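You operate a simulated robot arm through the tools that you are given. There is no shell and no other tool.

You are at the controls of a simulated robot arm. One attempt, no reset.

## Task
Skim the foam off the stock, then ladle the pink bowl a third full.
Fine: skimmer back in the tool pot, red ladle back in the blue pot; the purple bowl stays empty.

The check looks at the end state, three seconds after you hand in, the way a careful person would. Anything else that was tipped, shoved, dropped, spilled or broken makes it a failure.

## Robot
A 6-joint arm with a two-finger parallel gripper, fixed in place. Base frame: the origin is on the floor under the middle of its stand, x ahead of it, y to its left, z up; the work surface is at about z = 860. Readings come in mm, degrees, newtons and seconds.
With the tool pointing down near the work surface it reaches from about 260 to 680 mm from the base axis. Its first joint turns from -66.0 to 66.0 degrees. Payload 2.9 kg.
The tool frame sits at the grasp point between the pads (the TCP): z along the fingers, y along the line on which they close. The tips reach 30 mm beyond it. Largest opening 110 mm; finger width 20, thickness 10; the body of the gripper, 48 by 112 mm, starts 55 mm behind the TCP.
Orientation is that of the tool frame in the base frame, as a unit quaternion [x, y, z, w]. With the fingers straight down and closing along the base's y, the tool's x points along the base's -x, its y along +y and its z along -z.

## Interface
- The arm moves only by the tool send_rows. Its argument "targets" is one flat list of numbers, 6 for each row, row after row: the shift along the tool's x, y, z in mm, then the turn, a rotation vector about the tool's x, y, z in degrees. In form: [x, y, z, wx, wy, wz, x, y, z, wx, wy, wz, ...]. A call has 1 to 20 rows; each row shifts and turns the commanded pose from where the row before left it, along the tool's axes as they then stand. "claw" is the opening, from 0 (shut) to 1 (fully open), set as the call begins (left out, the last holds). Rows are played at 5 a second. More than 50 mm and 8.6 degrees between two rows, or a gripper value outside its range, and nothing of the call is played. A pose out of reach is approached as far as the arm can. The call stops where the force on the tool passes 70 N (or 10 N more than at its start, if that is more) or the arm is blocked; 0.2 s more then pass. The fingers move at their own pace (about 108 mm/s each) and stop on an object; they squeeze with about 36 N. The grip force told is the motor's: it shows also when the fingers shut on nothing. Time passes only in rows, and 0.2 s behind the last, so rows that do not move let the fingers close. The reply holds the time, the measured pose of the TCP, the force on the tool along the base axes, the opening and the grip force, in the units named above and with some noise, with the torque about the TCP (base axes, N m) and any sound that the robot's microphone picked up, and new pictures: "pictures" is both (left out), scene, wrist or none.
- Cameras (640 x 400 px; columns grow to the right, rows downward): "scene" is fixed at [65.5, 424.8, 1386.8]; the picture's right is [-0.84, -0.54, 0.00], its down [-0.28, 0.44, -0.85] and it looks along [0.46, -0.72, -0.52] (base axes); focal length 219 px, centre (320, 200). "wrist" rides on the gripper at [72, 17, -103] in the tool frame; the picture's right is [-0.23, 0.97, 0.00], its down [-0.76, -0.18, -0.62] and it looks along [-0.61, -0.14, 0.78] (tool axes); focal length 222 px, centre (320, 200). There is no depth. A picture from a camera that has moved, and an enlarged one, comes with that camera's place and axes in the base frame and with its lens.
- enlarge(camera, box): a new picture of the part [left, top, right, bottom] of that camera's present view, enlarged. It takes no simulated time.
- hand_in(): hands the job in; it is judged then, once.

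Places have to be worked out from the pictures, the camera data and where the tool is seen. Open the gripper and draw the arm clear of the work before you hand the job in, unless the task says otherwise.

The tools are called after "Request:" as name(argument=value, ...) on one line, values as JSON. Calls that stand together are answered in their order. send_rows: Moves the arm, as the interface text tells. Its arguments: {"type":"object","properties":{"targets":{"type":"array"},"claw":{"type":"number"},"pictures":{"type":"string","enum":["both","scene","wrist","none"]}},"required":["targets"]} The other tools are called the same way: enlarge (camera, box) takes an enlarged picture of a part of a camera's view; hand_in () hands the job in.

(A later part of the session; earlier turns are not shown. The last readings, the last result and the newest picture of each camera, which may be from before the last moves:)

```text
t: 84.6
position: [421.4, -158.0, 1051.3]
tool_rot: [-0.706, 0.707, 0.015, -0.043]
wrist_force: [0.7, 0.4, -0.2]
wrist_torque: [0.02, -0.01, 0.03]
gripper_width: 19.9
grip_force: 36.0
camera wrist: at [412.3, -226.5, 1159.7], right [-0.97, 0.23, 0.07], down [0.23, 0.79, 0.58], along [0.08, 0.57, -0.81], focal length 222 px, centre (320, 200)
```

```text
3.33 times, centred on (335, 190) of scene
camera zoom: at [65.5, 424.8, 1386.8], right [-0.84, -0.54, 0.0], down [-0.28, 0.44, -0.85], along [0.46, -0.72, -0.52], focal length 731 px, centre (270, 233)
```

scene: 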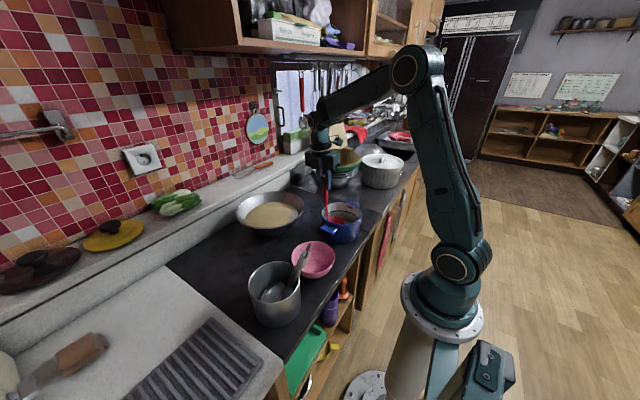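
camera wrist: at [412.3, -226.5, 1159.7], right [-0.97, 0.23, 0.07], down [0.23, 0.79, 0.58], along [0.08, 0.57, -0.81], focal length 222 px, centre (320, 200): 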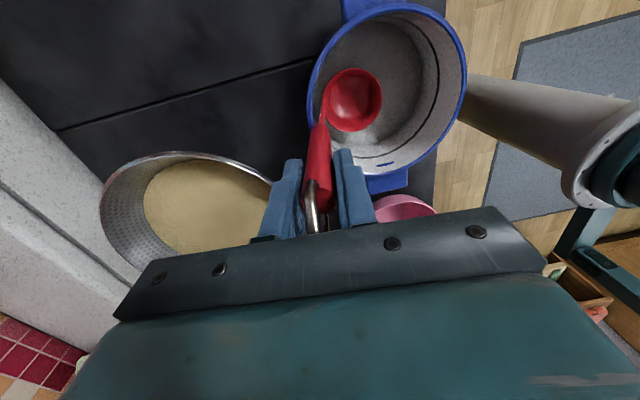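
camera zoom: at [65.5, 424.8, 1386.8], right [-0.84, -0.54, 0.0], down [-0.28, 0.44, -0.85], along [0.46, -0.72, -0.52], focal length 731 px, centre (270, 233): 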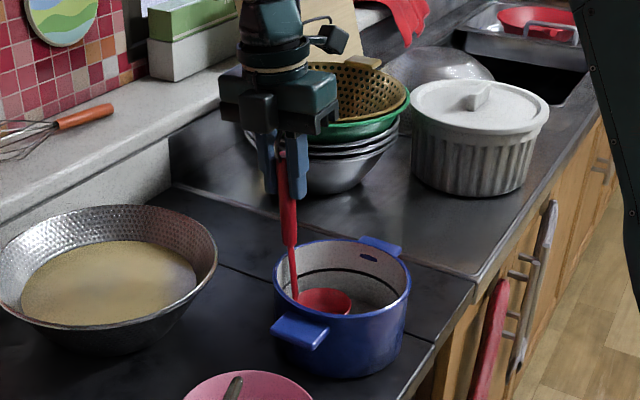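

Gripped firmly with no side load. I lift the ladle straight up, drifting slightly to -x to keep its bowl clear of the pot's rim, and straighten the tool near the top.

Request:
send_rows(targets=[0.6, 1.2, -14.9, 0, 0, 0, 1.2, 4, -29.9, 0, 0, 0, 1.2, 4, -29.9, 0, 0, 0, 1.2, 4, -29.9, 2.4, -1.1, 0, 0.6, 2.5, -19.9, 2.4, -1.1, 0, 0, 0, 0, 0, 0, 0])

Request:
enlarge(camera="scene", box=[280, 100, 380, 250])

Request:
enlarge(camera="wrist", box=[220, 0, 420, 200])

```text
t: 86.0
position: [415.1, -157.8, 1179.2]
tool_rot: [-0.706, 0.708, -0.001, 0.0]
wrist_force: [-0.3, 0.3, -1.8]
wrist_torque: [-0.02, -0.04, 0.0]
gripper_width: 19.8
grip_force: 35.8
camera wrist: at [397.1, -231.0, 1281.6], right [-0.97, 0.23, 0.0], down [0.18, 0.76, 0.62], along [0.14, 0.61, -0.78], focal length 222 px, centre (320, 200)
```

scene: 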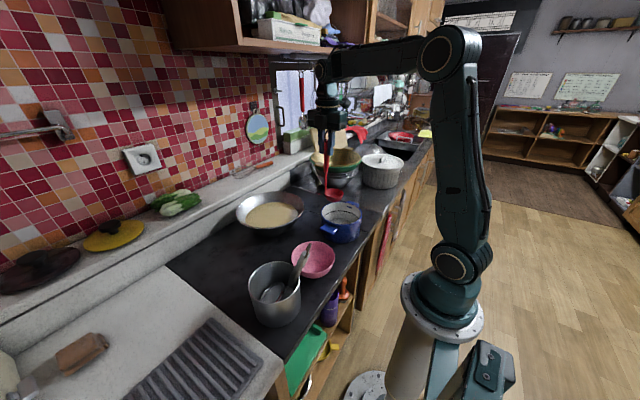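
wrist: 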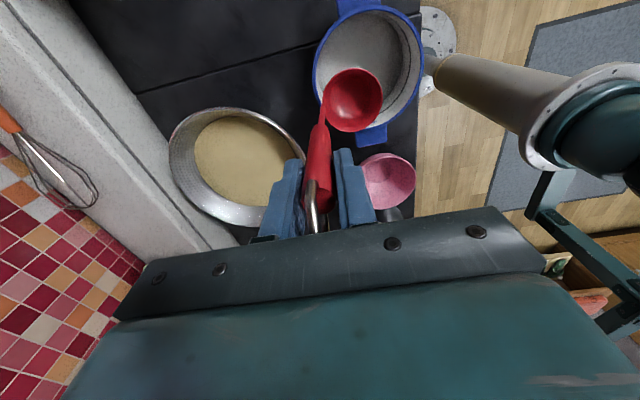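

```text
2.67 times, centred on (330, 175) of scene
camera zoom: at [65.5, 424.8, 1386.8], right [-0.84, -0.54, 0.0], down [-0.28, 0.44, -0.85], along [0.46, -0.72, -0.52], focal length 585 px, centre (293, 267)
```

zoom: 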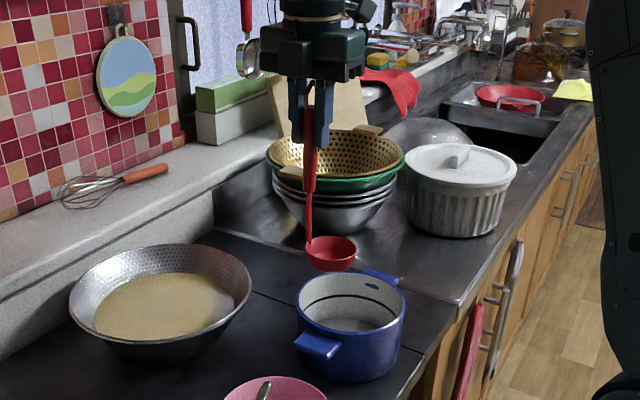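

```text
2.00 times, centred on (320, 100) of wrist
camera zoom: at [397.1, -231.0, 1281.6], right [-0.97, 0.23, 0.0], down [0.18, 0.76, 0.62], along [0.14, 0.61, -0.78], focal length 444 px, centre (320, 400)
```

zoom: 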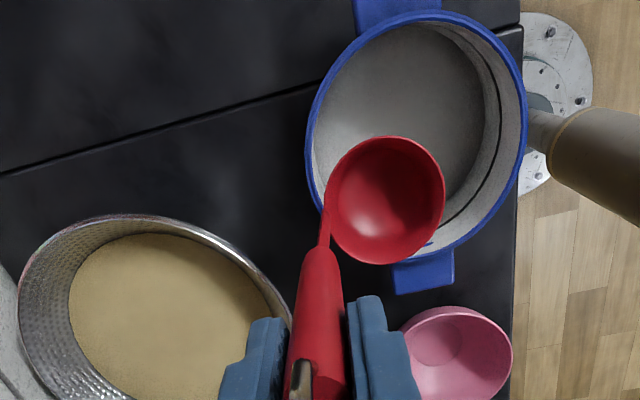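

The ladle is clear and hangs level. I roll the wrist 45° to the heading I'll pour with, then carry the ladle over the pan, low enough to keep the wrist away from the wall cabinet.

Request:
send_rows(targets=[0, 0, 0, 0, 0, 7.5, 0, 0, 0, 0, 0, 7.5, 0, 0, 0, 0, 0, 7.5, 0, 0, 0, 0, 0, 7.5, 0, 0, 0, 0, 0, 7.5, 0, 0, 0, 0, 0, 7.5, -37.8, -14.1, 6.8, 0, 0, 0, -37.8, -14.1, 6.8, 0, 0, 0, -37.8, -14.1, 6.8, 0, 0, 0, -37.8, -14.1, 6.8, 0, 0, 0, -37.8, -14.1, 6.8, 0, 0, 0, 0, 0, 0, 0, 0, 0])

Request:
enlarge(camera="scene", box=[220, 120, 340, 250])

Request:
enlarge(camera="wrist", box=[200, 0, 440, 200])

```text
t: 88.6
position: [599.4, -74.3, 1144.3]
tool_rot: [-0.382, 0.924, -0.001, 0.0]
wrist_force: [0.4, 0.4, -0.3]
wrist_torque: [0.01, 0.0, 0.03]
gripper_width: 19.9
grip_force: 35.9
camera wrist: at [534.7, -114.1, 1247.4], right [-0.53, 0.85, 0.0], down [0.67, 0.41, 0.62], along [0.53, 0.33, -0.78], focal length 222 px, centre (320, 200)
```

scene: 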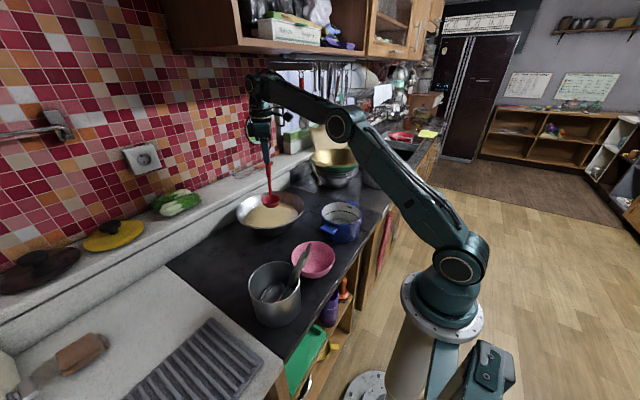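
wrist: 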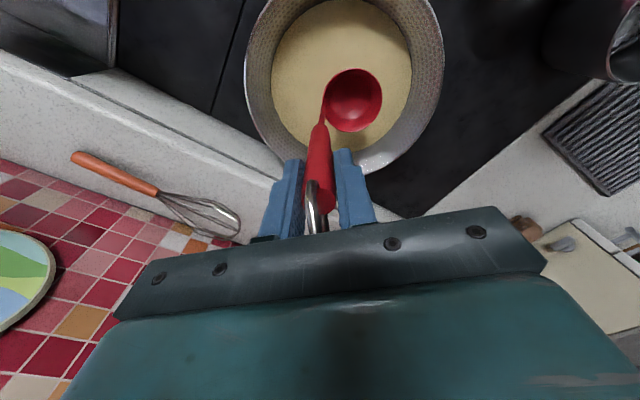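

```text
3.08 times, centred on (280, 185) of scene
camera zoom: at [65.5, 424.8, 1386.8], right [-0.84, -0.54, 0.0], down [-0.28, 0.44, -0.85], along [0.46, -0.72, -0.52], focal length 675 px, centre (443, 246)
```

zoom: 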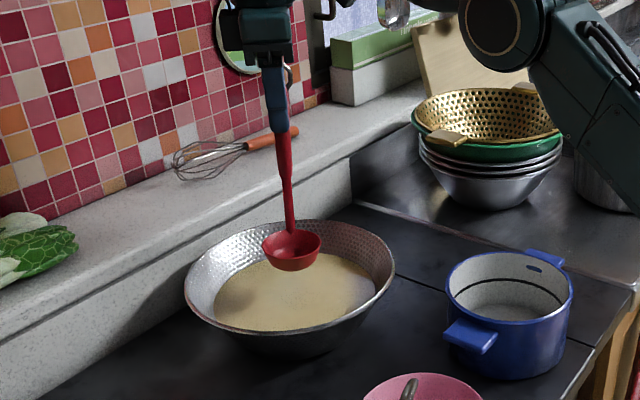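

```text
2.00 times, centred on (320, 100) of wrist
camera zoom: at [534.7, -114.1, 1247.4], right [-0.53, 0.85, 0.0], down [0.67, 0.41, 0.62], along [0.53, 0.33, -0.78], focal length 444 px, centre (320, 400)
```

zoom: 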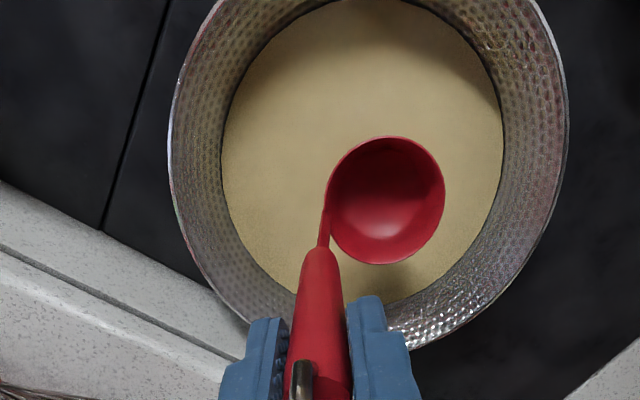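

The ladle hangs over the middle of the stock. I lower it quickly to just above the surface and then slowly in, watching for contact with the pan's floor.

Request:
send_rows(targets=[0, 0, 25, 0, 0, 0, 0, 0, 25, 0, 0, 0, 0, 0, 10, 0, 0, 0, 0, 0, 10, 0, 0, 0, 0, 0, 8, 0, 0, 0, 0, 0, 0, 0, 0, 0], pictures="none")

Request:
enlarge(camera="scene", box=[230, 150, 330, 240])

```text
t: 90.0
position: [600.7, -74.4, 1065.3]
tool_rot: [-0.381, 0.925, -0.001, 0.0]
wrist_force: [0.3, -0.5, -0.5]
wrist_torque: [0.0, -0.02, 0.01]
gripper_width: 20.3
grip_force: 35.8
```

```text
4.44 times, centred on (280, 195) of scene
camera zoom: at [65.5, 424.8, 1386.8], right [-0.84, -0.54, 0.0], down [-0.28, 0.44, -0.85], along [0.46, -0.72, -0.52], focal length 975 px, centre (498, 222)
```

zoom: 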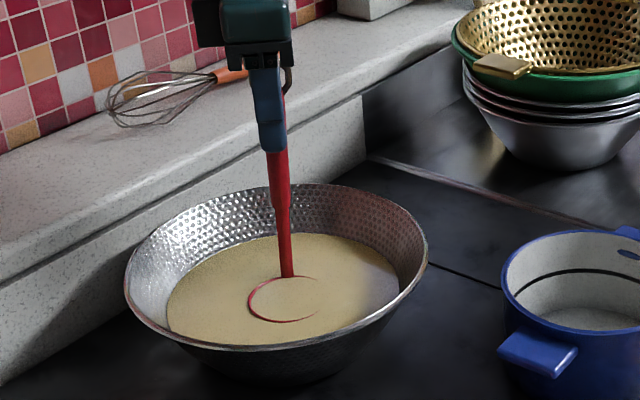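

The rim is right at the surface (about z 909), with no contact. I lower another 8 mm to fully submerge it, pause, and then lift slowly.

Request:
send_rows(targets=[0, 0, 4, 0, 0, 0, 0, 0, 4, 0, 0, 0, 0, 0, 0, 0, 0, 0, 0, 0, 0, 0, 0, 0], pictures="none")

Request:
enlarge(camera="scene", box=[230, 150, 330, 240])

```text
t: 91.0
position: [600.5, -74.9, 1057.0]
tool_rot: [-0.381, 0.925, -0.001, 0.001]
wrist_force: [0.1, -0.6, -1.5]
wrist_torque: [0.0, 0.01, 0.02]
gripper_width: 20.0
grip_force: 35.8
```

```text
4.44 times, centred on (280, 195) of scene
camera zoom: at [65.5, 424.8, 1386.8], right [-0.84, -0.54, 0.0], down [-0.28, 0.44, -0.85], along [0.46, -0.72, -0.52], focal length 975 px, centre (498, 222)
```

zoom: 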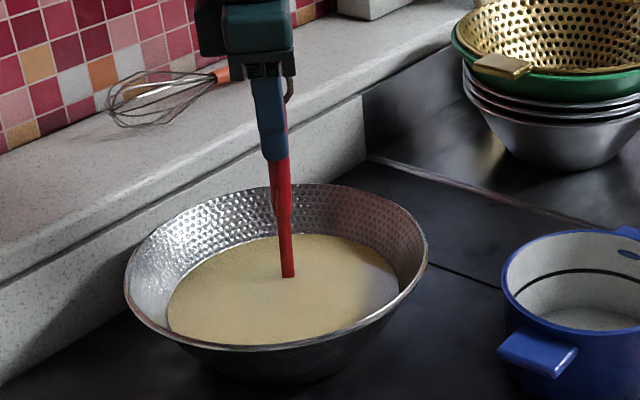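

Fully submerged, no floor contact. I lift it slowly and level.

Request:
send_rows(targets=[0, 0, -6, 0, 0, 0, 0, 0, -8, 0, 0, 0, 0, 0, -8, 0, 0, 0, 0, 0, -10, 0, 0, 0, 0, 0, -12, 0, 0, 0, 0, 0, -14, 0, 0, 0, 0, 0, -14, 0, 0, 0, 0, 0, -12, 0, 0, 0, 0, 0, -6, 0, 0, 0, 0, 0, 0, 0, 0, 0, 0, 0, 0, 0, 0, 0])

Request:
enlarge(camera="wrist", box=[200, 0, 440, 200])

Request:
enlarge(camera="scene", box=[230, 150, 330, 240])

```text
t: 93.4
position: [599.5, -73.0, 1147.3]
tool_rot: [-0.381, 0.925, -0.001, 0.001]
wrist_force: [0.3, -0.1, -2.0]
wrist_torque: [-0.02, -0.03, -0.03]
gripper_width: 20.0
grip_force: 36.0
camera wrist: at [535.6, -114.4, 1251.0], right [-0.53, 0.85, 0.0], down [0.66, 0.41, 0.62], along [0.53, 0.33, -0.78], focal length 222 px, centre (320, 200)
```

scene: 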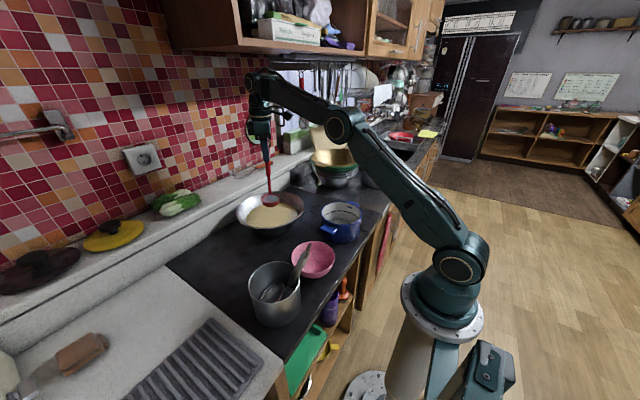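
wrist: 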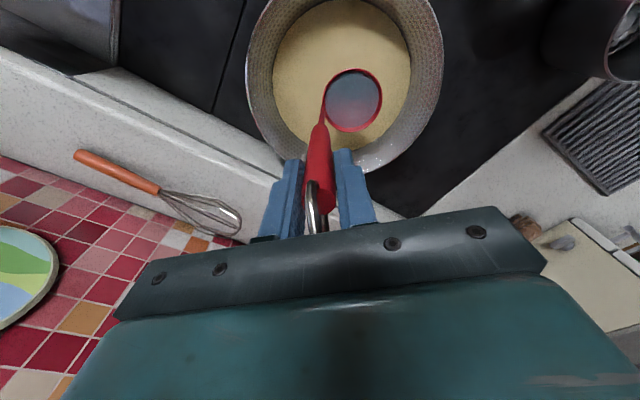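

```text
2.00 times, centred on (320, 100) of wrist
camera zoom: at [535.6, -114.4, 1251.0], right [-0.53, 0.85, 0.0], down [0.66, 0.41, 0.62], along [0.53, 0.33, -0.78], focal length 444 px, centre (320, 400)
```

zoom: 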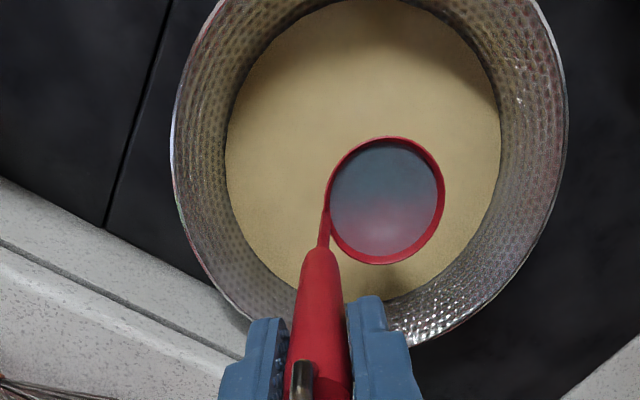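

```text
4.44 times, centred on (280, 195) of scene
camera zoom: at [65.5, 424.8, 1386.8], right [-0.84, -0.54, 0.0], down [-0.28, 0.44, -0.85], along [0.46, -0.72, -0.52], focal length 975 px, centre (498, 222)
```

zoom: 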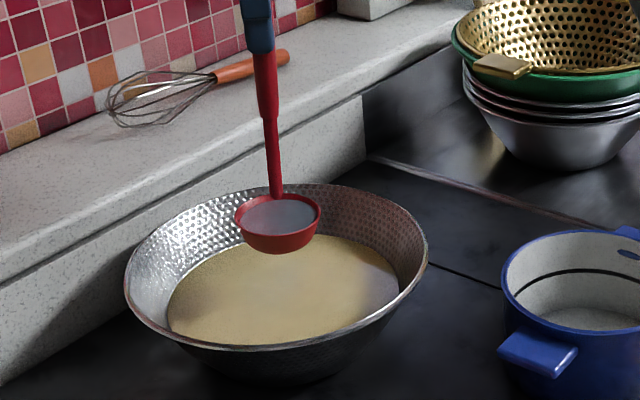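

The ladle is filled nearly to its rim. I turn it 15° to the final pouring heading and carry it gently, level, to the starting point beside the pink bowl.

Request:
send_rows(targets=[0, 0, 0, 0, 0, -7.5, 0, 0, 0, 0, 0, -7.5, -0.4, 10, 0, 0, 0, 0, -0.4, 20, 0, 0, 0, 0, -0.4, 30, 0, 0, 0, 0, -0.4, 35, 0, 0, 0, 0, -0.4, 35, 0, 0, 0, 0, -0.4, 35, 0, 0, 0, 0, -0.4, 35, 0, 0, 0, 0, -0.4, 30, 0, 0, 0, 0, -0.4, 17.4, 0, 0, 0, 0, -0.4, 10, 0, 0, 0, 0, 0, 0, 0, 0, 0, 0])

Request:
enlarge(camera="scene", box=[230, 150, 370, 300])

Request:
enlarge(camera="wrist", box=[200, 0, 440, 200])

```text
t: 96.2
position: [378.3, 57.7, 1147.2]
tool_rot: [-0.499, 0.867, -0.001, -0.001]
wrist_force: [0.6, 0.2, -1.0]
wrist_torque: [0.02, -0.04, -0.01]
gripper_width: 20.5
grip_force: 36.3
camera wrist: at [326.6, 3.3, 1250.7], right [-0.73, 0.69, 0.0], down [0.54, 0.57, 0.62], along [0.43, 0.45, -0.78], focal length 222 px, centre (320, 200)
```

scene: 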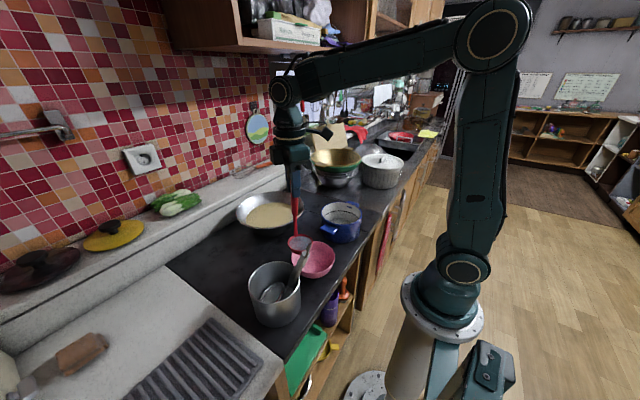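
wrist: 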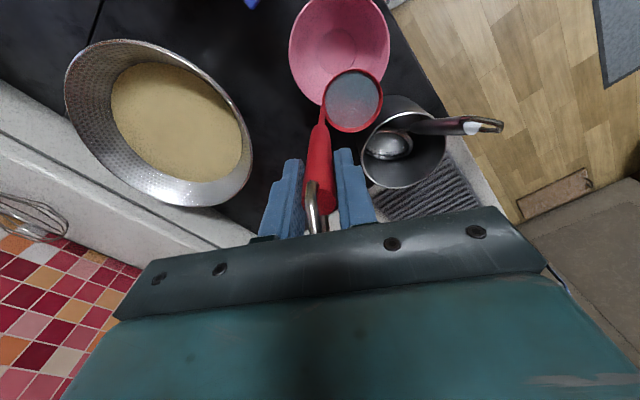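

```text
2.67 times, centred on (300, 225) of scene
camera zoom: at [65.5, 424.8, 1386.8], right [-0.84, -0.54, 0.0], down [-0.28, 0.44, -0.85], along [0.46, -0.72, -0.52], focal length 585 px, centre (373, 133)
```

zoom: 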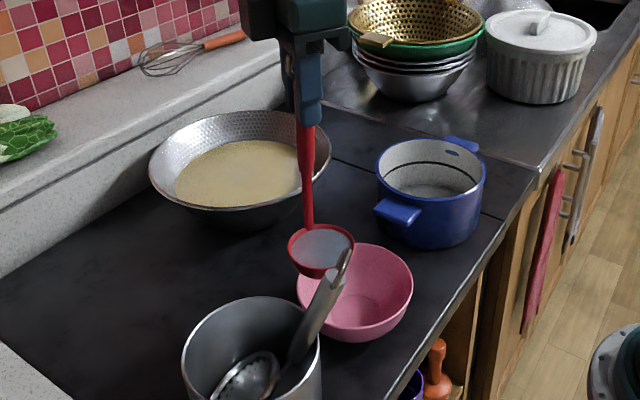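

```text
2.00 times, centred on (320, 100) of wrist
camera zoom: at [326.6, 3.3, 1250.7], right [-0.73, 0.69, 0.0], down [0.54, 0.57, 0.62], along [0.43, 0.45, -0.78], focal length 444 px, centre (320, 400)
```

zoom: 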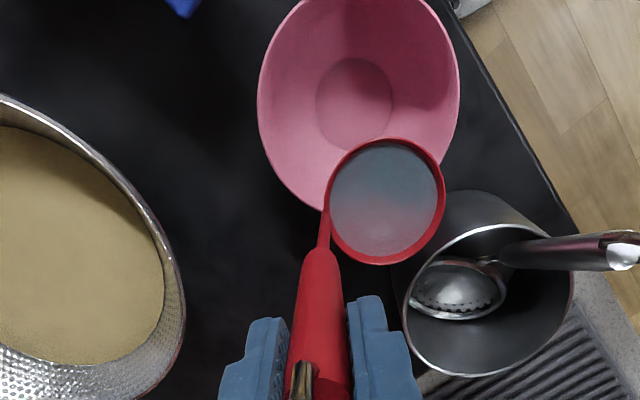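

Still full, nothing spilled. I lower it so its lip is about 35 mm above the pink bowl's rim and begin tilting about the lip, slowly.

Request:
send_rows(targets=[0, 0, 10, 0, 0, 0, 0, 0, 15, 0, 0, 0, 0, 0, 11, 0, 0, 0, 0, 0, 5, 0, 0, 0, 10.95, 0, -1.81, 0, -4, 0, 10.95, 0, -1.81, 0, -4, 0, 10.95, 0, -1.81, 0, -4, 0, 10.95, 0, -1.81, 0, -4, 0])

Request:
enlarge(camera="scene", box=[260, 180, 370, 300])

Request:
enlarge(camera="wrist", box=[200, 0, 440, 200])

```text
t: 98.0
position: [357.5, 20.5, 1109.1]
tool_rot: [-0.494, 0.858, 0.069, 0.12]
wrist_force: [0.3, -0.4, 0.0]
wrist_torque: [-0.02, 0.0, -0.01]
gripper_width: 20.0
grip_force: 36.0
camera wrist: at [291.9, -57.4, 1188.0], right [-0.73, 0.68, 0.06], down [0.43, 0.4, 0.81], along [0.53, 0.62, -0.58], focal length 222 px, centre (320, 200)
```

scene: 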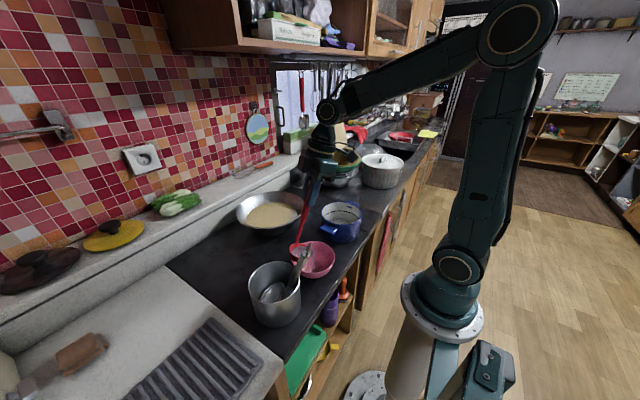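
wrist: 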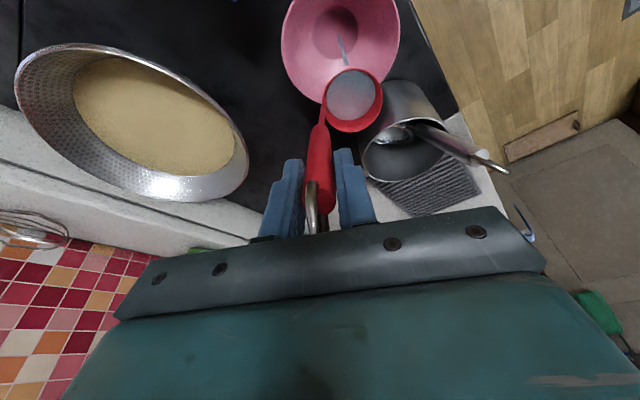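

```text
3.33 times, centred on (315, 240) of scene
camera zoom: at [65.5, 424.8, 1386.8], right [-0.84, -0.54, 0.0], down [-0.28, 0.44, -0.85], along [0.46, -0.72, -0.52], focal length 731 px, centre (337, 67)
```

zoom: 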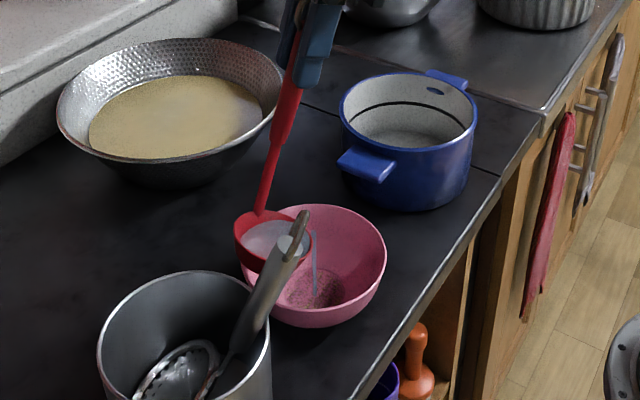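

```text
2.00 times, centred on (320, 100) of wrist
camera zoom: at [291.9, -57.4, 1188.0], right [-0.73, 0.68, 0.06], down [0.43, 0.4, 0.81], along [0.53, 0.62, -0.58], focal length 444 px, centre (320, 400)
```

zoom: 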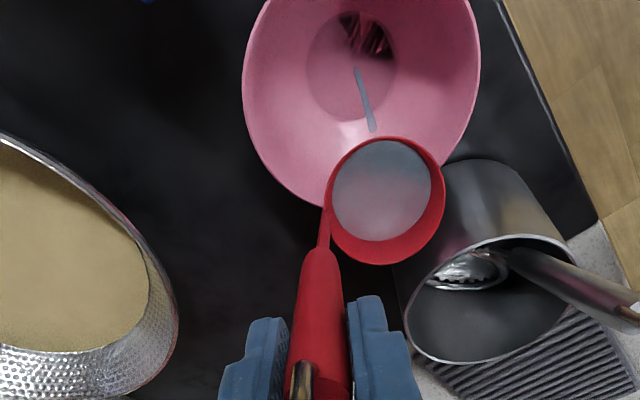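

A stream is falling inside the pink bowl. I keep tilting about the lip.

Request:
send_rows(targets=[10.95, 0, -1.81, 0, -4, 0, 10.95, 0, -1.81, 0, -4, 0, 10.95, 0, -1.81, 0, -4, 0, 10.95, 0, -1.81, 0, -4, 0, 10.95, 0, -1.81, 0, -4, 0, 10.95, 0, -1.81, 0, -4, 0, 10.95, 0, -1.81, 0, -4, 0, 10.95, 0, -1.81, 0, -4, 0, 10.95, 0, -1.81, 0, -4, 0, 10.95, 0, -1.81, 0, -4, 0, 10.95, 0, -1.81, 0, -4, 0])

Request:
enlarge(camera="scene", box=[260, 180, 370, 300])

Request:
enlarge(camera="wrist", box=[200, 0, 440, 200])

```text
t: 100.4
position: [304.6, -71.7, 1055.9]
tool_rot: [-0.433, 0.75, 0.248, 0.434]
wrist_force: [0.5, -0.1, -0.9]
wrist_torque: [-0.05, 0.02, 0.0]
gripper_width: 20.0
grip_force: 35.7
camera wrist: at [224.9, -172.5, 1044.5], right [-0.79, 0.59, 0.19], down [0.07, -0.23, 0.97], along [0.62, 0.78, 0.14], focal length 222 px, centre (320, 200)
```

scene: 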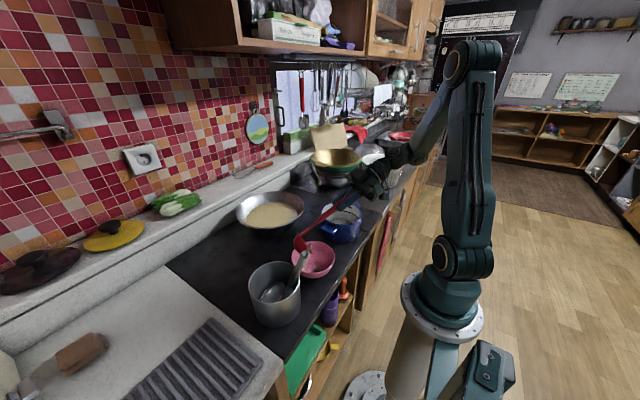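
wrist: 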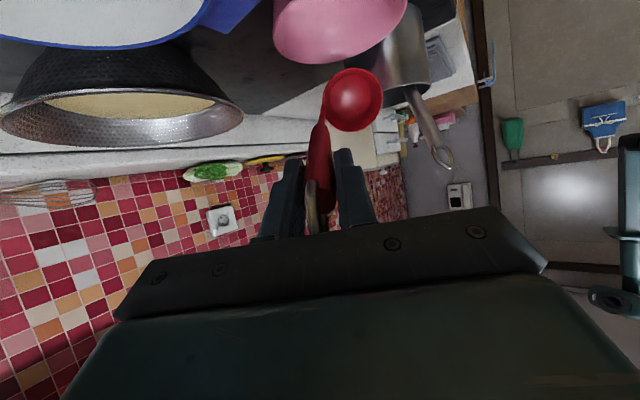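

```text
3.33 times, centred on (315, 240) of scene
camera zoom: at [65.5, 424.8, 1386.8], right [-0.84, -0.54, 0.0], down [-0.28, 0.44, -0.85], along [0.46, -0.72, -0.52], focal length 731 px, centre (337, 67)
```

zoom: 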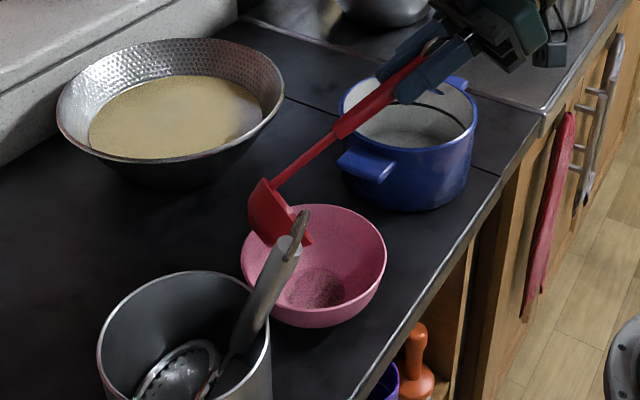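

```text
2.00 times, centred on (320, 100) of wrist
camera zoom: at [224.9, -172.5, 1044.5], right [-0.79, 0.59, 0.19], down [0.07, -0.23, 0.97], along [0.62, 0.78, 0.14], focal length 444 px, centre (320, 400)
```

zoom: 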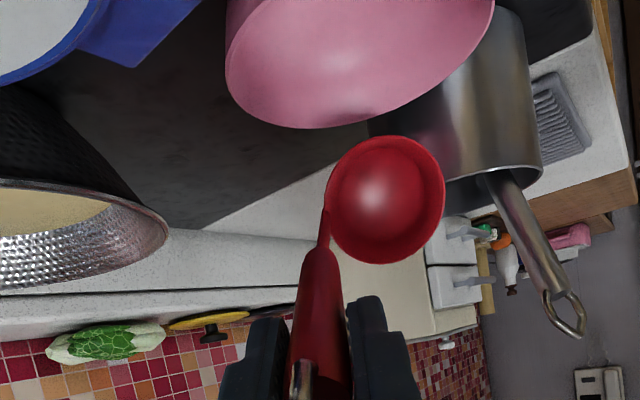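

The ladle has emptied at 60° tilt. I look closely at the level in the pink bowl.

Request:
enlarge(camera="scene", box=[285, 230, 345, 285])

```text
7.27 times, centred on (315, 258) of scene
camera zoom: at [65.5, 424.8, 1386.8], right [-0.84, -0.54, 0.0], down [-0.28, 0.44, -0.85], along [0.46, -0.72, -0.52], focal length 1595 px, centre (356, -218)
```

zoom: 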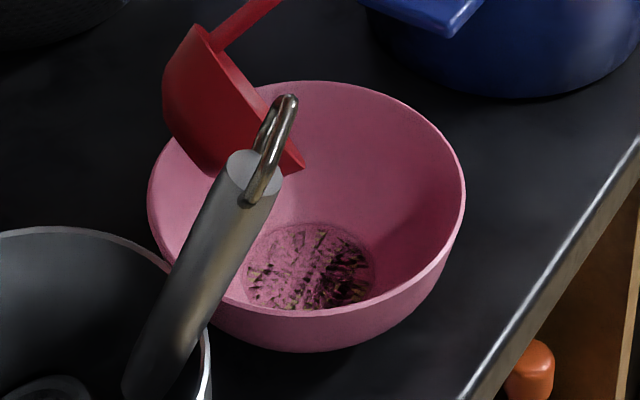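

The pink bowl so far shows only a thin film at its bottom. I wait a moment to let the display settle and check again.

Request:
send_rows(targets=[0, 0, 0, 0, 0, 0, 0, 0, 0, 0, 0, 0, 0, 0, 0, 0, 0, 0, 0, 0, 0, 0, 0, 0], pictures="none")

Request:
enlarge(camera="scene", box=[285, 230, 345, 285])

Request:
enlarge(camera="scene", box=[230, 180, 390, 340])

```text
t: 101.4
position: [303.2, -71.1, 1056.1]
tool_rot: [-0.433, 0.751, 0.249, 0.433]
wrist_force: [0.1, -0.6, -0.4]
wrist_torque: [-0.08, 0.02, -0.03]
gripper_width: 19.9
grip_force: 36.1
```

```text
7.27 times, centred on (315, 258) of scene
camera zoom: at [65.5, 424.8, 1386.8], right [-0.84, -0.54, 0.0], down [-0.28, 0.44, -0.85], along [0.46, -0.72, -0.52], focal length 1595 px, centre (356, -218)
```

zoom: 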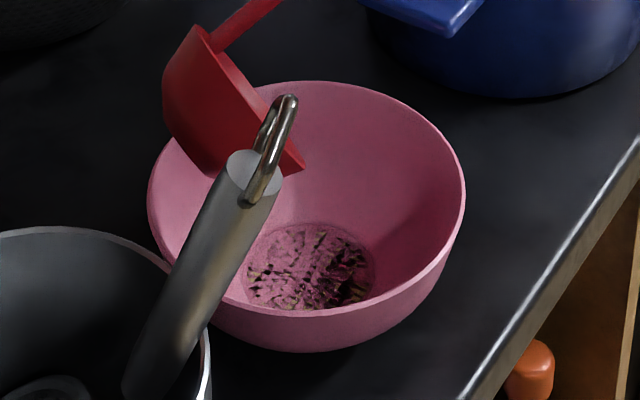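

```text
2.50 times, centred on (310, 260) of scene
camera zoom: at [65.5, 424.8, 1386.8], right [-0.84, -0.54, 0.0], down [-0.28, 0.44, -0.85], along [0.46, -0.72, -0.52], focal length 548 px, centre (345, 50)
```

zoom: 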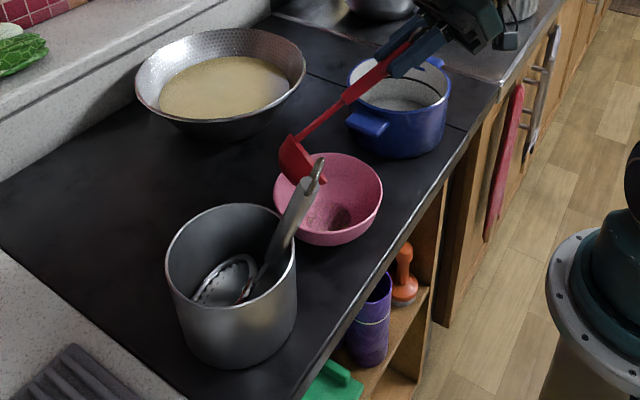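

No spill anywhere on the counter. I bring the ladle upright again about its lip, then look into the bowl with the wrist camera.

Request:
send_rows(targets=[-21.4, 0, 5.9, 0, 8, 0, -21.4, 0, 5.9, 0, 8, 0, -21.4, 0, 5.9, 0, 8, 0, -21.4, 0, 5.9, 0, 8, 0, -21.4, 0, 5.9, 0, 8, 0, -21.4, 0, 5.9, 0, 8, 0, -21.4, 0, 5.9, 0, 8, 0, -10.8, 0, 2.6, 0, 4, 0, 0, 0, -20, 0, 0, 0, 0, 0, -20, 0, 0, 0])

Request:
enlarge(camera="scene", box=[285, 230, 345, 285])

Request:
enlarge(camera="wrist", box=[200, 0, 440, 200])

```text
t: 103.6
position: [379.9, 58.8, 1145.6]
tool_rot: [-0.498, 0.867, -0.001, 0.0]
wrist_force: [0.1, -0.1, 0.6]
wrist_torque: [-0.02, 0.0, -0.03]
gripper_width: 19.8
grip_force: 35.4
camera wrist: at [327.5, 4.3, 1250.0], right [-0.73, 0.69, 0.0], down [0.54, 0.57, 0.62], along [0.43, 0.45, -0.78], focal length 222 px, centre (320, 200)
```

scene: 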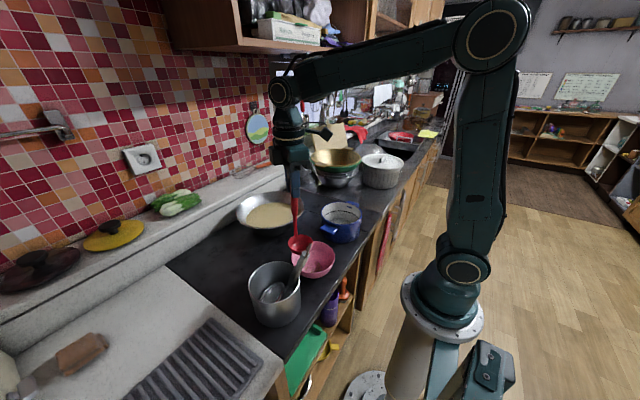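
wrist: 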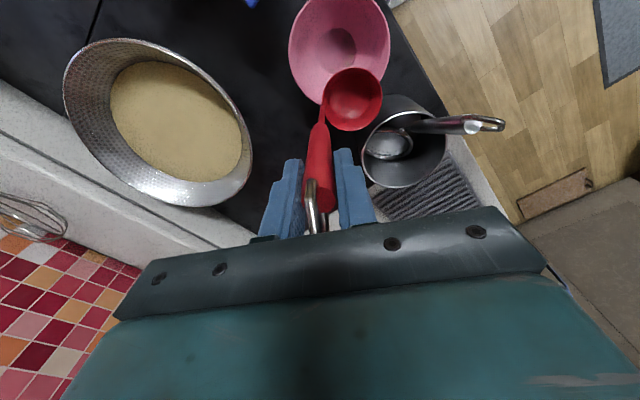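

```text
7.27 times, centred on (315, 258) of scene
camera zoom: at [65.5, 424.8, 1386.8], right [-0.84, -0.54, 0.0], down [-0.28, 0.44, -0.85], along [0.46, -0.72, -0.52], focal length 1595 px, centre (356, -218)
```

zoom: 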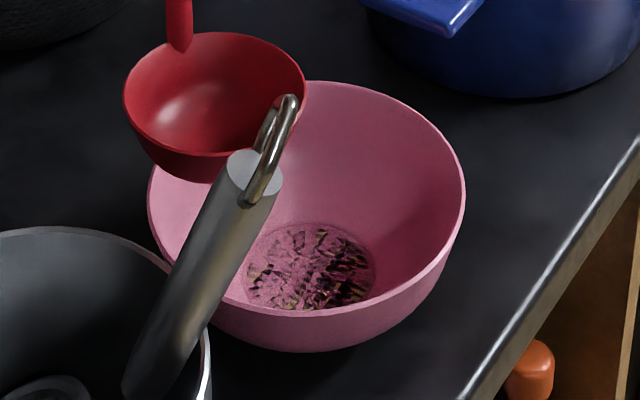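

```text
2.00 times, centred on (320, 100) of wrist
camera zoom: at [327.5, 4.3, 1250.0], right [-0.73, 0.69, 0.0], down [0.54, 0.57, 0.62], along [0.43, 0.45, -0.78], focal length 444 px, centre (320, 400)
```

zoom: 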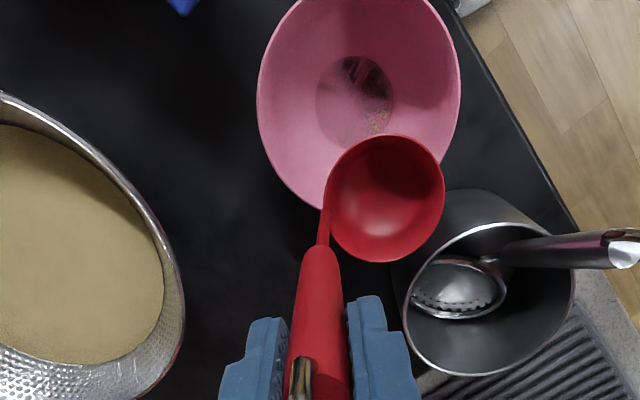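

The ladle is empty and the bowl shows only a thin layer, so several ladlefuls will be needed. I go back for the second one.

Request:
send_rows(targets=[0.7, -42.9, 0, 0, 0, 0, 0.7, -42.9, 0, 0, 0, 0, 0.7, -42.9, 0, 0, 0, 0, 0.7, -42.9, 0, 0, 0, 0, 0.7, -42.9, 0, 0, 0, 0, 0.7, -42.9, 0, 0, 0, 0, 0, 0, 25, 0, 0, 0, 0, 0, 25, 0, 0, 0, 0, 0, 15, 0, 0, 0, 0, 0, 10, 0, 0, 0, 0, 0, 8, 0, 0, 0, 0, 0, 7, 0, 0, 0, 0, 0, 0, 0, 0, 0], pictures="none")

Request:
enlarge(camera="scene", box=[230, 150, 350, 290])

```text
t: 106.4
position: [600.1, -74.7, 1055.6]
tool_rot: [-0.499, 0.866, -0.001, 0.0]
wrist_force: [0.9, -0.3, -1.2]
wrist_torque: [0.01, -0.05, -0.02]
gripper_width: 20.2
grip_force: 36.8
```

```text
2.86 times, centred on (290, 220) of scene
camera zoom: at [65.5, 424.8, 1386.8], right [-0.84, -0.54, 0.0], down [-0.28, 0.44, -0.85], along [0.46, -0.72, -0.52], focal length 627 px, centre (406, 143)
```

zoom: 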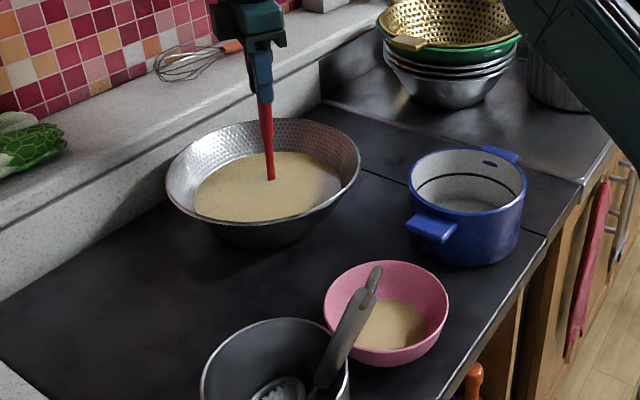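

Now the first ladleful shows in the pink bowl (the display lags). I measure its level before taking more.

Request:
enlarge(camera="scene", box=[285, 230, 345, 285])

Request:
enlarge(camera="scene", box=[230, 170, 310, 240])

```text
7.27 times, centred on (315, 258) of scene
camera zoom: at [65.5, 424.8, 1386.8], right [-0.84, -0.54, 0.0], down [-0.28, 0.44, -0.85], along [0.46, -0.72, -0.52], focal length 1595 px, centre (356, -218)
```

zoom: 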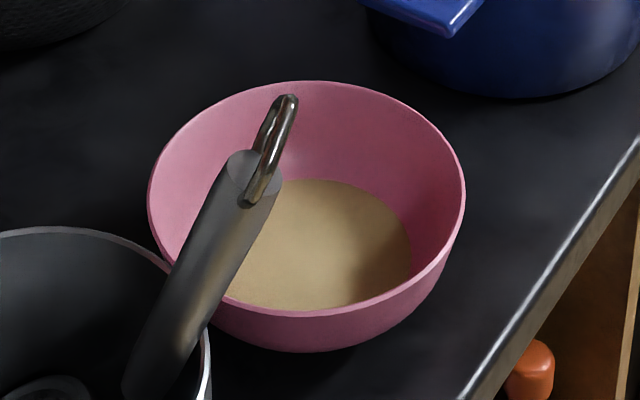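

```text
5.71 times, centred on (270, 205) of scene
camera zoom: at [65.5, 424.8, 1386.8], right [-0.84, -0.54, 0.0], down [-0.28, 0.44, -0.85], along [0.46, -0.72, -0.52], focal length 1254 px, centre (606, 171)
```

zoom: 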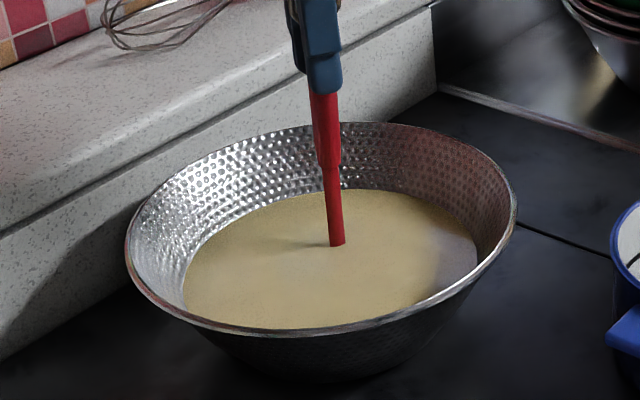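

One ladleful reads as roughly 10 % of the bowl (surface radius about 43 mm, about 10–12 mm deep), so about three in all. The second is already dipped; I lift it slowly and carry it over.

Request:
send_rows(targets=[0, 0, -6, 0, 0, 0, 0, 0, -8, 0, 0, 0, 0, 0, -8, 0, 0, 0, 0, 0, -10, 0, 0, 0, 0, 0, -12, 0, 0, 0, 0, 0, -14, 0, 0, 0, 0, 0, -14, 0, 0, 0, 0, 0, -12, 0, 0, 0, 0, 0, -7, 0, 0, 0, 0, 0, 0, 0, 0, 0, -0.4, 10, 0, 0, 0, 0, -0.4, 20, 0, 0, 0, 0, -0.4, 30, 0, 0, 0, 0, -0.4, 35, 0, 0, 0, 0, -0.4, 35, 0, 0, 0, 0, -0.4, 35, 0, 0, 0, 0, -0.4, 35, 0, 0, 0, 0, -0.4, 30, 0, 0, 0, 0, -0.4, 17.4, 0, 0, 0, 0, -0.4, 10, 0, 0, 0, 0])

Request:
enlarge(camera="wrist", box=[200, 0, 440, 200])

```text
t: 110.6
position: [378.9, 59.7, 1147.6]
tool_rot: [-0.498, 0.867, 0.0, 0.001]
wrist_force: [0.0, -0.4, -1.6]
wrist_torque: [-0.01, -0.02, 0.01]
gripper_width: 20.0
grip_force: 36.4
camera wrist: at [326.9, 4.3, 1250.6], right [-0.73, 0.69, 0.0], down [0.54, 0.57, 0.62], along [0.43, 0.45, -0.78], focal length 222 px, centre (320, 200)
```

scene: 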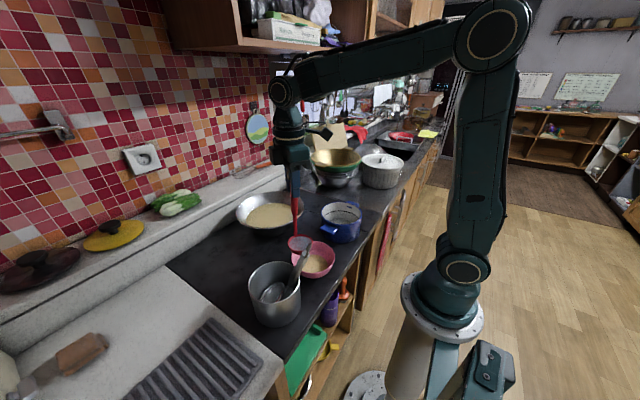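
wrist: 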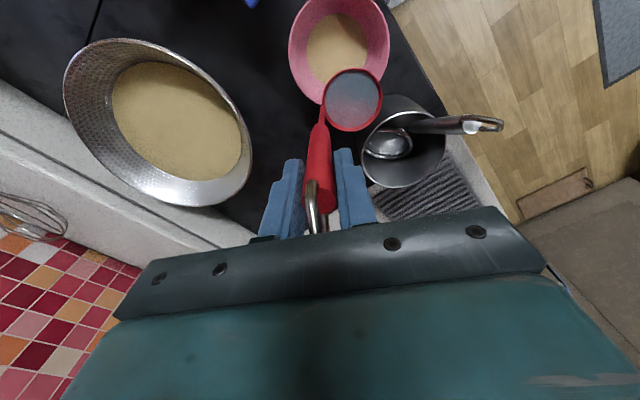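

```text
2.00 times, centred on (320, 100) of wrist
camera zoom: at [326.9, 4.3, 1250.6], right [-0.73, 0.69, 0.0], down [0.54, 0.57, 0.62], along [0.43, 0.45, -0.78], focal length 444 px, centre (320, 400)
```

zoom: 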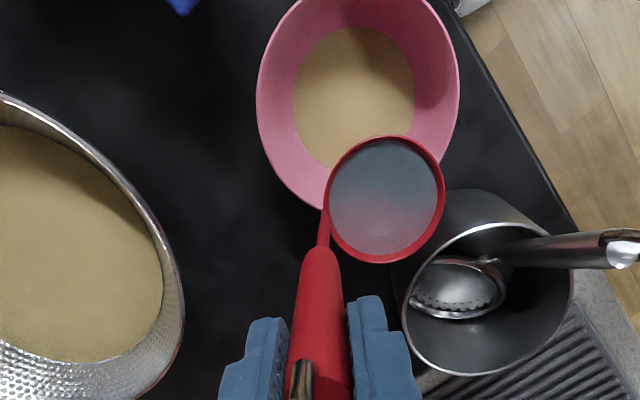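

Full again. I lower it and pour the second ladleful the same way.

Request:
send_rows(targets=[0, 0, 10, 0, 0, 0, 0, 0, 15, 0, 0, 0, 0, 0, 11, 0, 0, 0, 0, 0, 5, 0, 0, 0, 10.95, 0, -1.81, 0, -4, 0, 10.95, 0, -1.81, 0, -4, 0, 10.95, 0, -1.81, 0, -4, 0, 10.95, 0, -1.81, 0, -4, 0, 10.95, 0, -1.81, 0, -4, 0, 10.95, 0, -1.81, 0, -4, 0, 10.95, 0, -1.81, 0, -4, 0, 10.95, 0, -1.81, 0, -4, 0, 10.95, 0, -1.81, 0, -4, 0, 10.95, 0, -1.81, 0, -4, 0, 10.95, 0, -1.81, 0, -4, 0, 10.95, 0, -1.81, 0, -4, 0, 10.95, 0, -1.81, 0, -4, 0, 10.95, 0, -1.81, 0, -4, 0, 10.95, 0, -1.81, 0, -4, 0])

Request:
enlarge(camera="scene", box=[260, 180, 370, 300])

Request:
enlarge(camera="wrist", box=[200, 0, 440, 200])

```text
t: 114.6
position: [303.6, -71.7, 1055.2]
tool_rot: [-0.433, 0.75, 0.249, 0.434]
wrist_force: [0.0, 0.6, -1.0]
wrist_torque: [-0.05, 0.02, -0.03]
gripper_width: 20.1
grip_force: 36.1
camera wrist: at [225.3, -172.5, 1045.4], right [-0.79, 0.59, 0.19], down [0.07, -0.23, 0.97], along [0.62, 0.78, 0.14], focal length 222 px, centre (320, 200)
```

scene: 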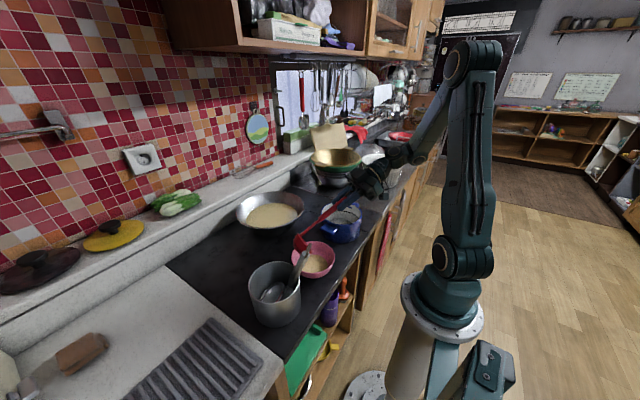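
wrist: 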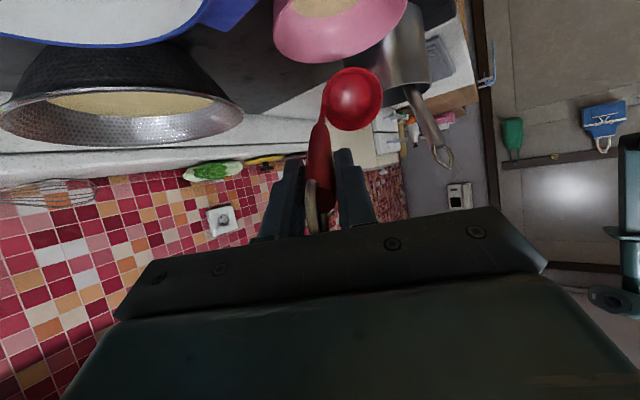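

```text
3.33 times, centred on (315, 240) of scene
camera zoom: at [65.5, 424.8, 1386.8], right [-0.84, -0.54, 0.0], down [-0.28, 0.44, -0.85], along [0.46, -0.72, -0.52], focal length 731 px, centre (337, 67)
```

zoom: 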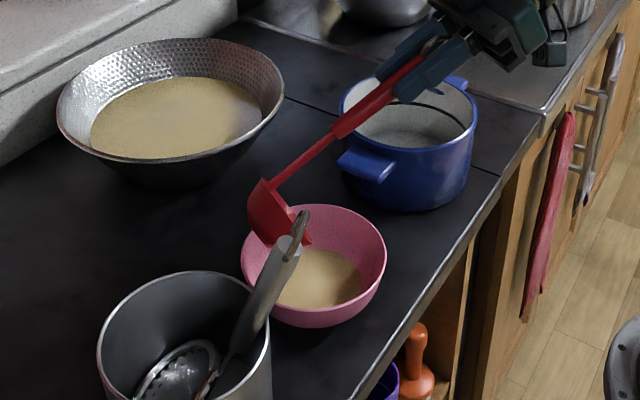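

```text
2.00 times, centred on (320, 100) of wrist
camera zoom: at [225.3, -172.5, 1045.4], right [-0.79, 0.59, 0.19], down [0.07, -0.23, 0.97], along [0.62, 0.78, 0.14], focal length 444 px, centre (320, 400)
```

zoom: 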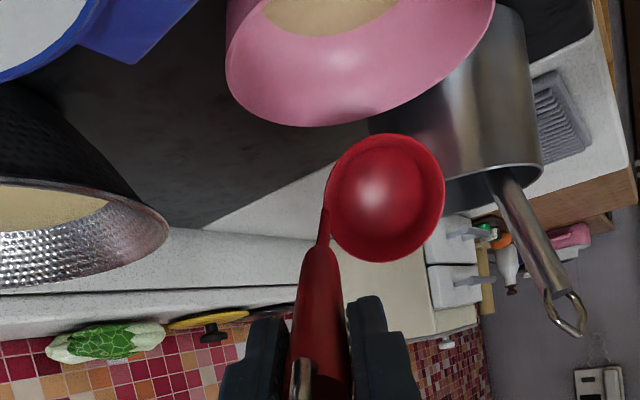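

Poured cleanly. I right the ladle, rise, and go back towards the pan, then check the level before deciding on the third.

Request:
send_rows(targets=[-21.4, 0, 5.9, 0, 8, 0, -21.4, 0, 5.9, 0, 8, 0, -21.4, 0, 5.9, 0, 8, 0, -21.4, 0, 5.9, 0, 8, 0, -21.4, 0, 5.9, 0, 8, 0, -21.4, 0, 5.9, 0, 8, 0, -21.4, 0, 5.9, 0, 8, 0, -10.8, 0, 2.6, 0, 4, 0, 0, 0, -20, 0, 0, 0, 0, 0, -21, 0, 0, 0, 0.7, -42.9, 0, 0, 0, 0, 0.7, -42.9, 0, 0, 0, 0, 0.7, -42.9, 0, 0, 0, 0, 0.7, -42.9, 0, 0, 0, 0, 0.7, -42.9, 0, 0, 0, 0, 0.7, -42.9, 0, 0, 0, 0, 0, 0, 0, 0, 0, 0])

Request:
enlarge(camera="scene", box=[285, 230, 345, 285])

Request:
enlarge(camera="scene", box=[230, 150, 350, 290])

```text
t: 118.2
position: [600.7, -73.9, 1149.4]
tool_rot: [-0.498, 0.867, -0.001, -0.001]
wrist_force: [-0.2, -0.7, -1.3]
wrist_torque: [0.0, 0.0, 0.01]
gripper_width: 20.1
grip_force: 36.3
camera wrist: at [548.3, -128.5, 1251.8], right [-0.73, 0.69, 0.0], down [0.54, 0.57, 0.62], along [0.43, 0.45, -0.78], focal length 222 px, centre (320, 200)
```

scene: 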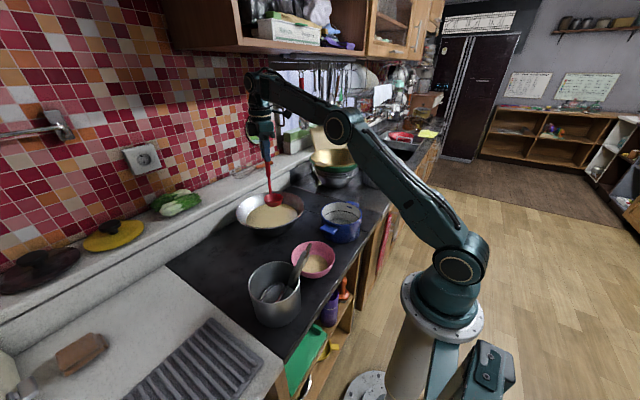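
wrist: 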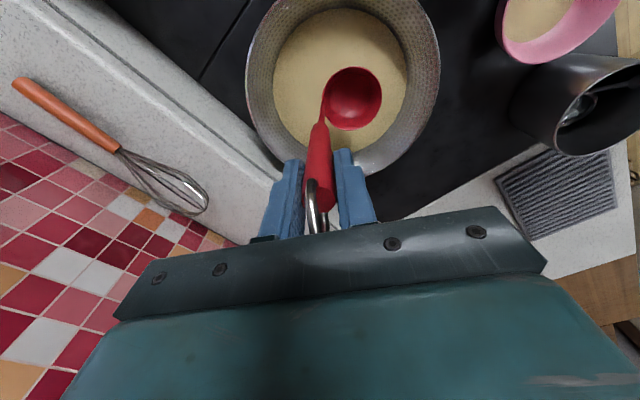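

```text
7.27 times, centred on (315, 258) of scene
camera zoom: at [65.5, 424.8, 1386.8], right [-0.84, -0.54, 0.0], down [-0.28, 0.44, -0.85], along [0.46, -0.72, -0.52], focal length 1595 px, centre (356, -218)
```

zoom: 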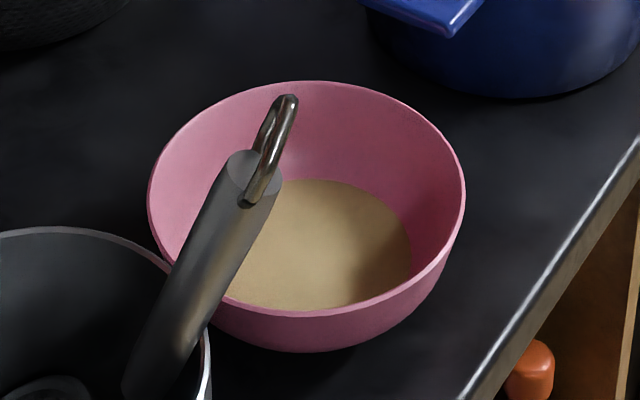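

```text
2.86 times, centred on (290, 220) of scene
camera zoom: at [65.5, 424.8, 1386.8], right [-0.84, -0.54, 0.0], down [-0.28, 0.44, -0.85], along [0.46, -0.72, -0.52], focal length 627 px, centre (406, 143)
```

zoom: 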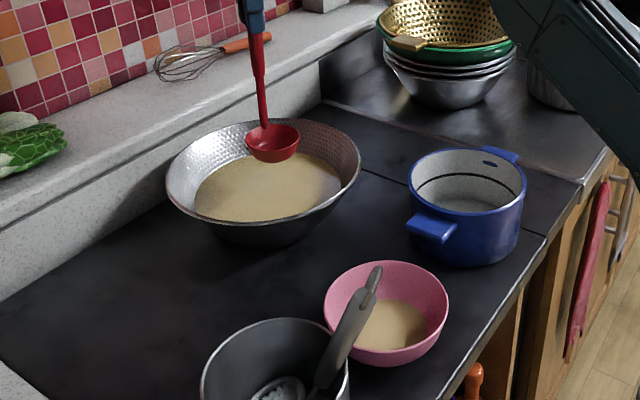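

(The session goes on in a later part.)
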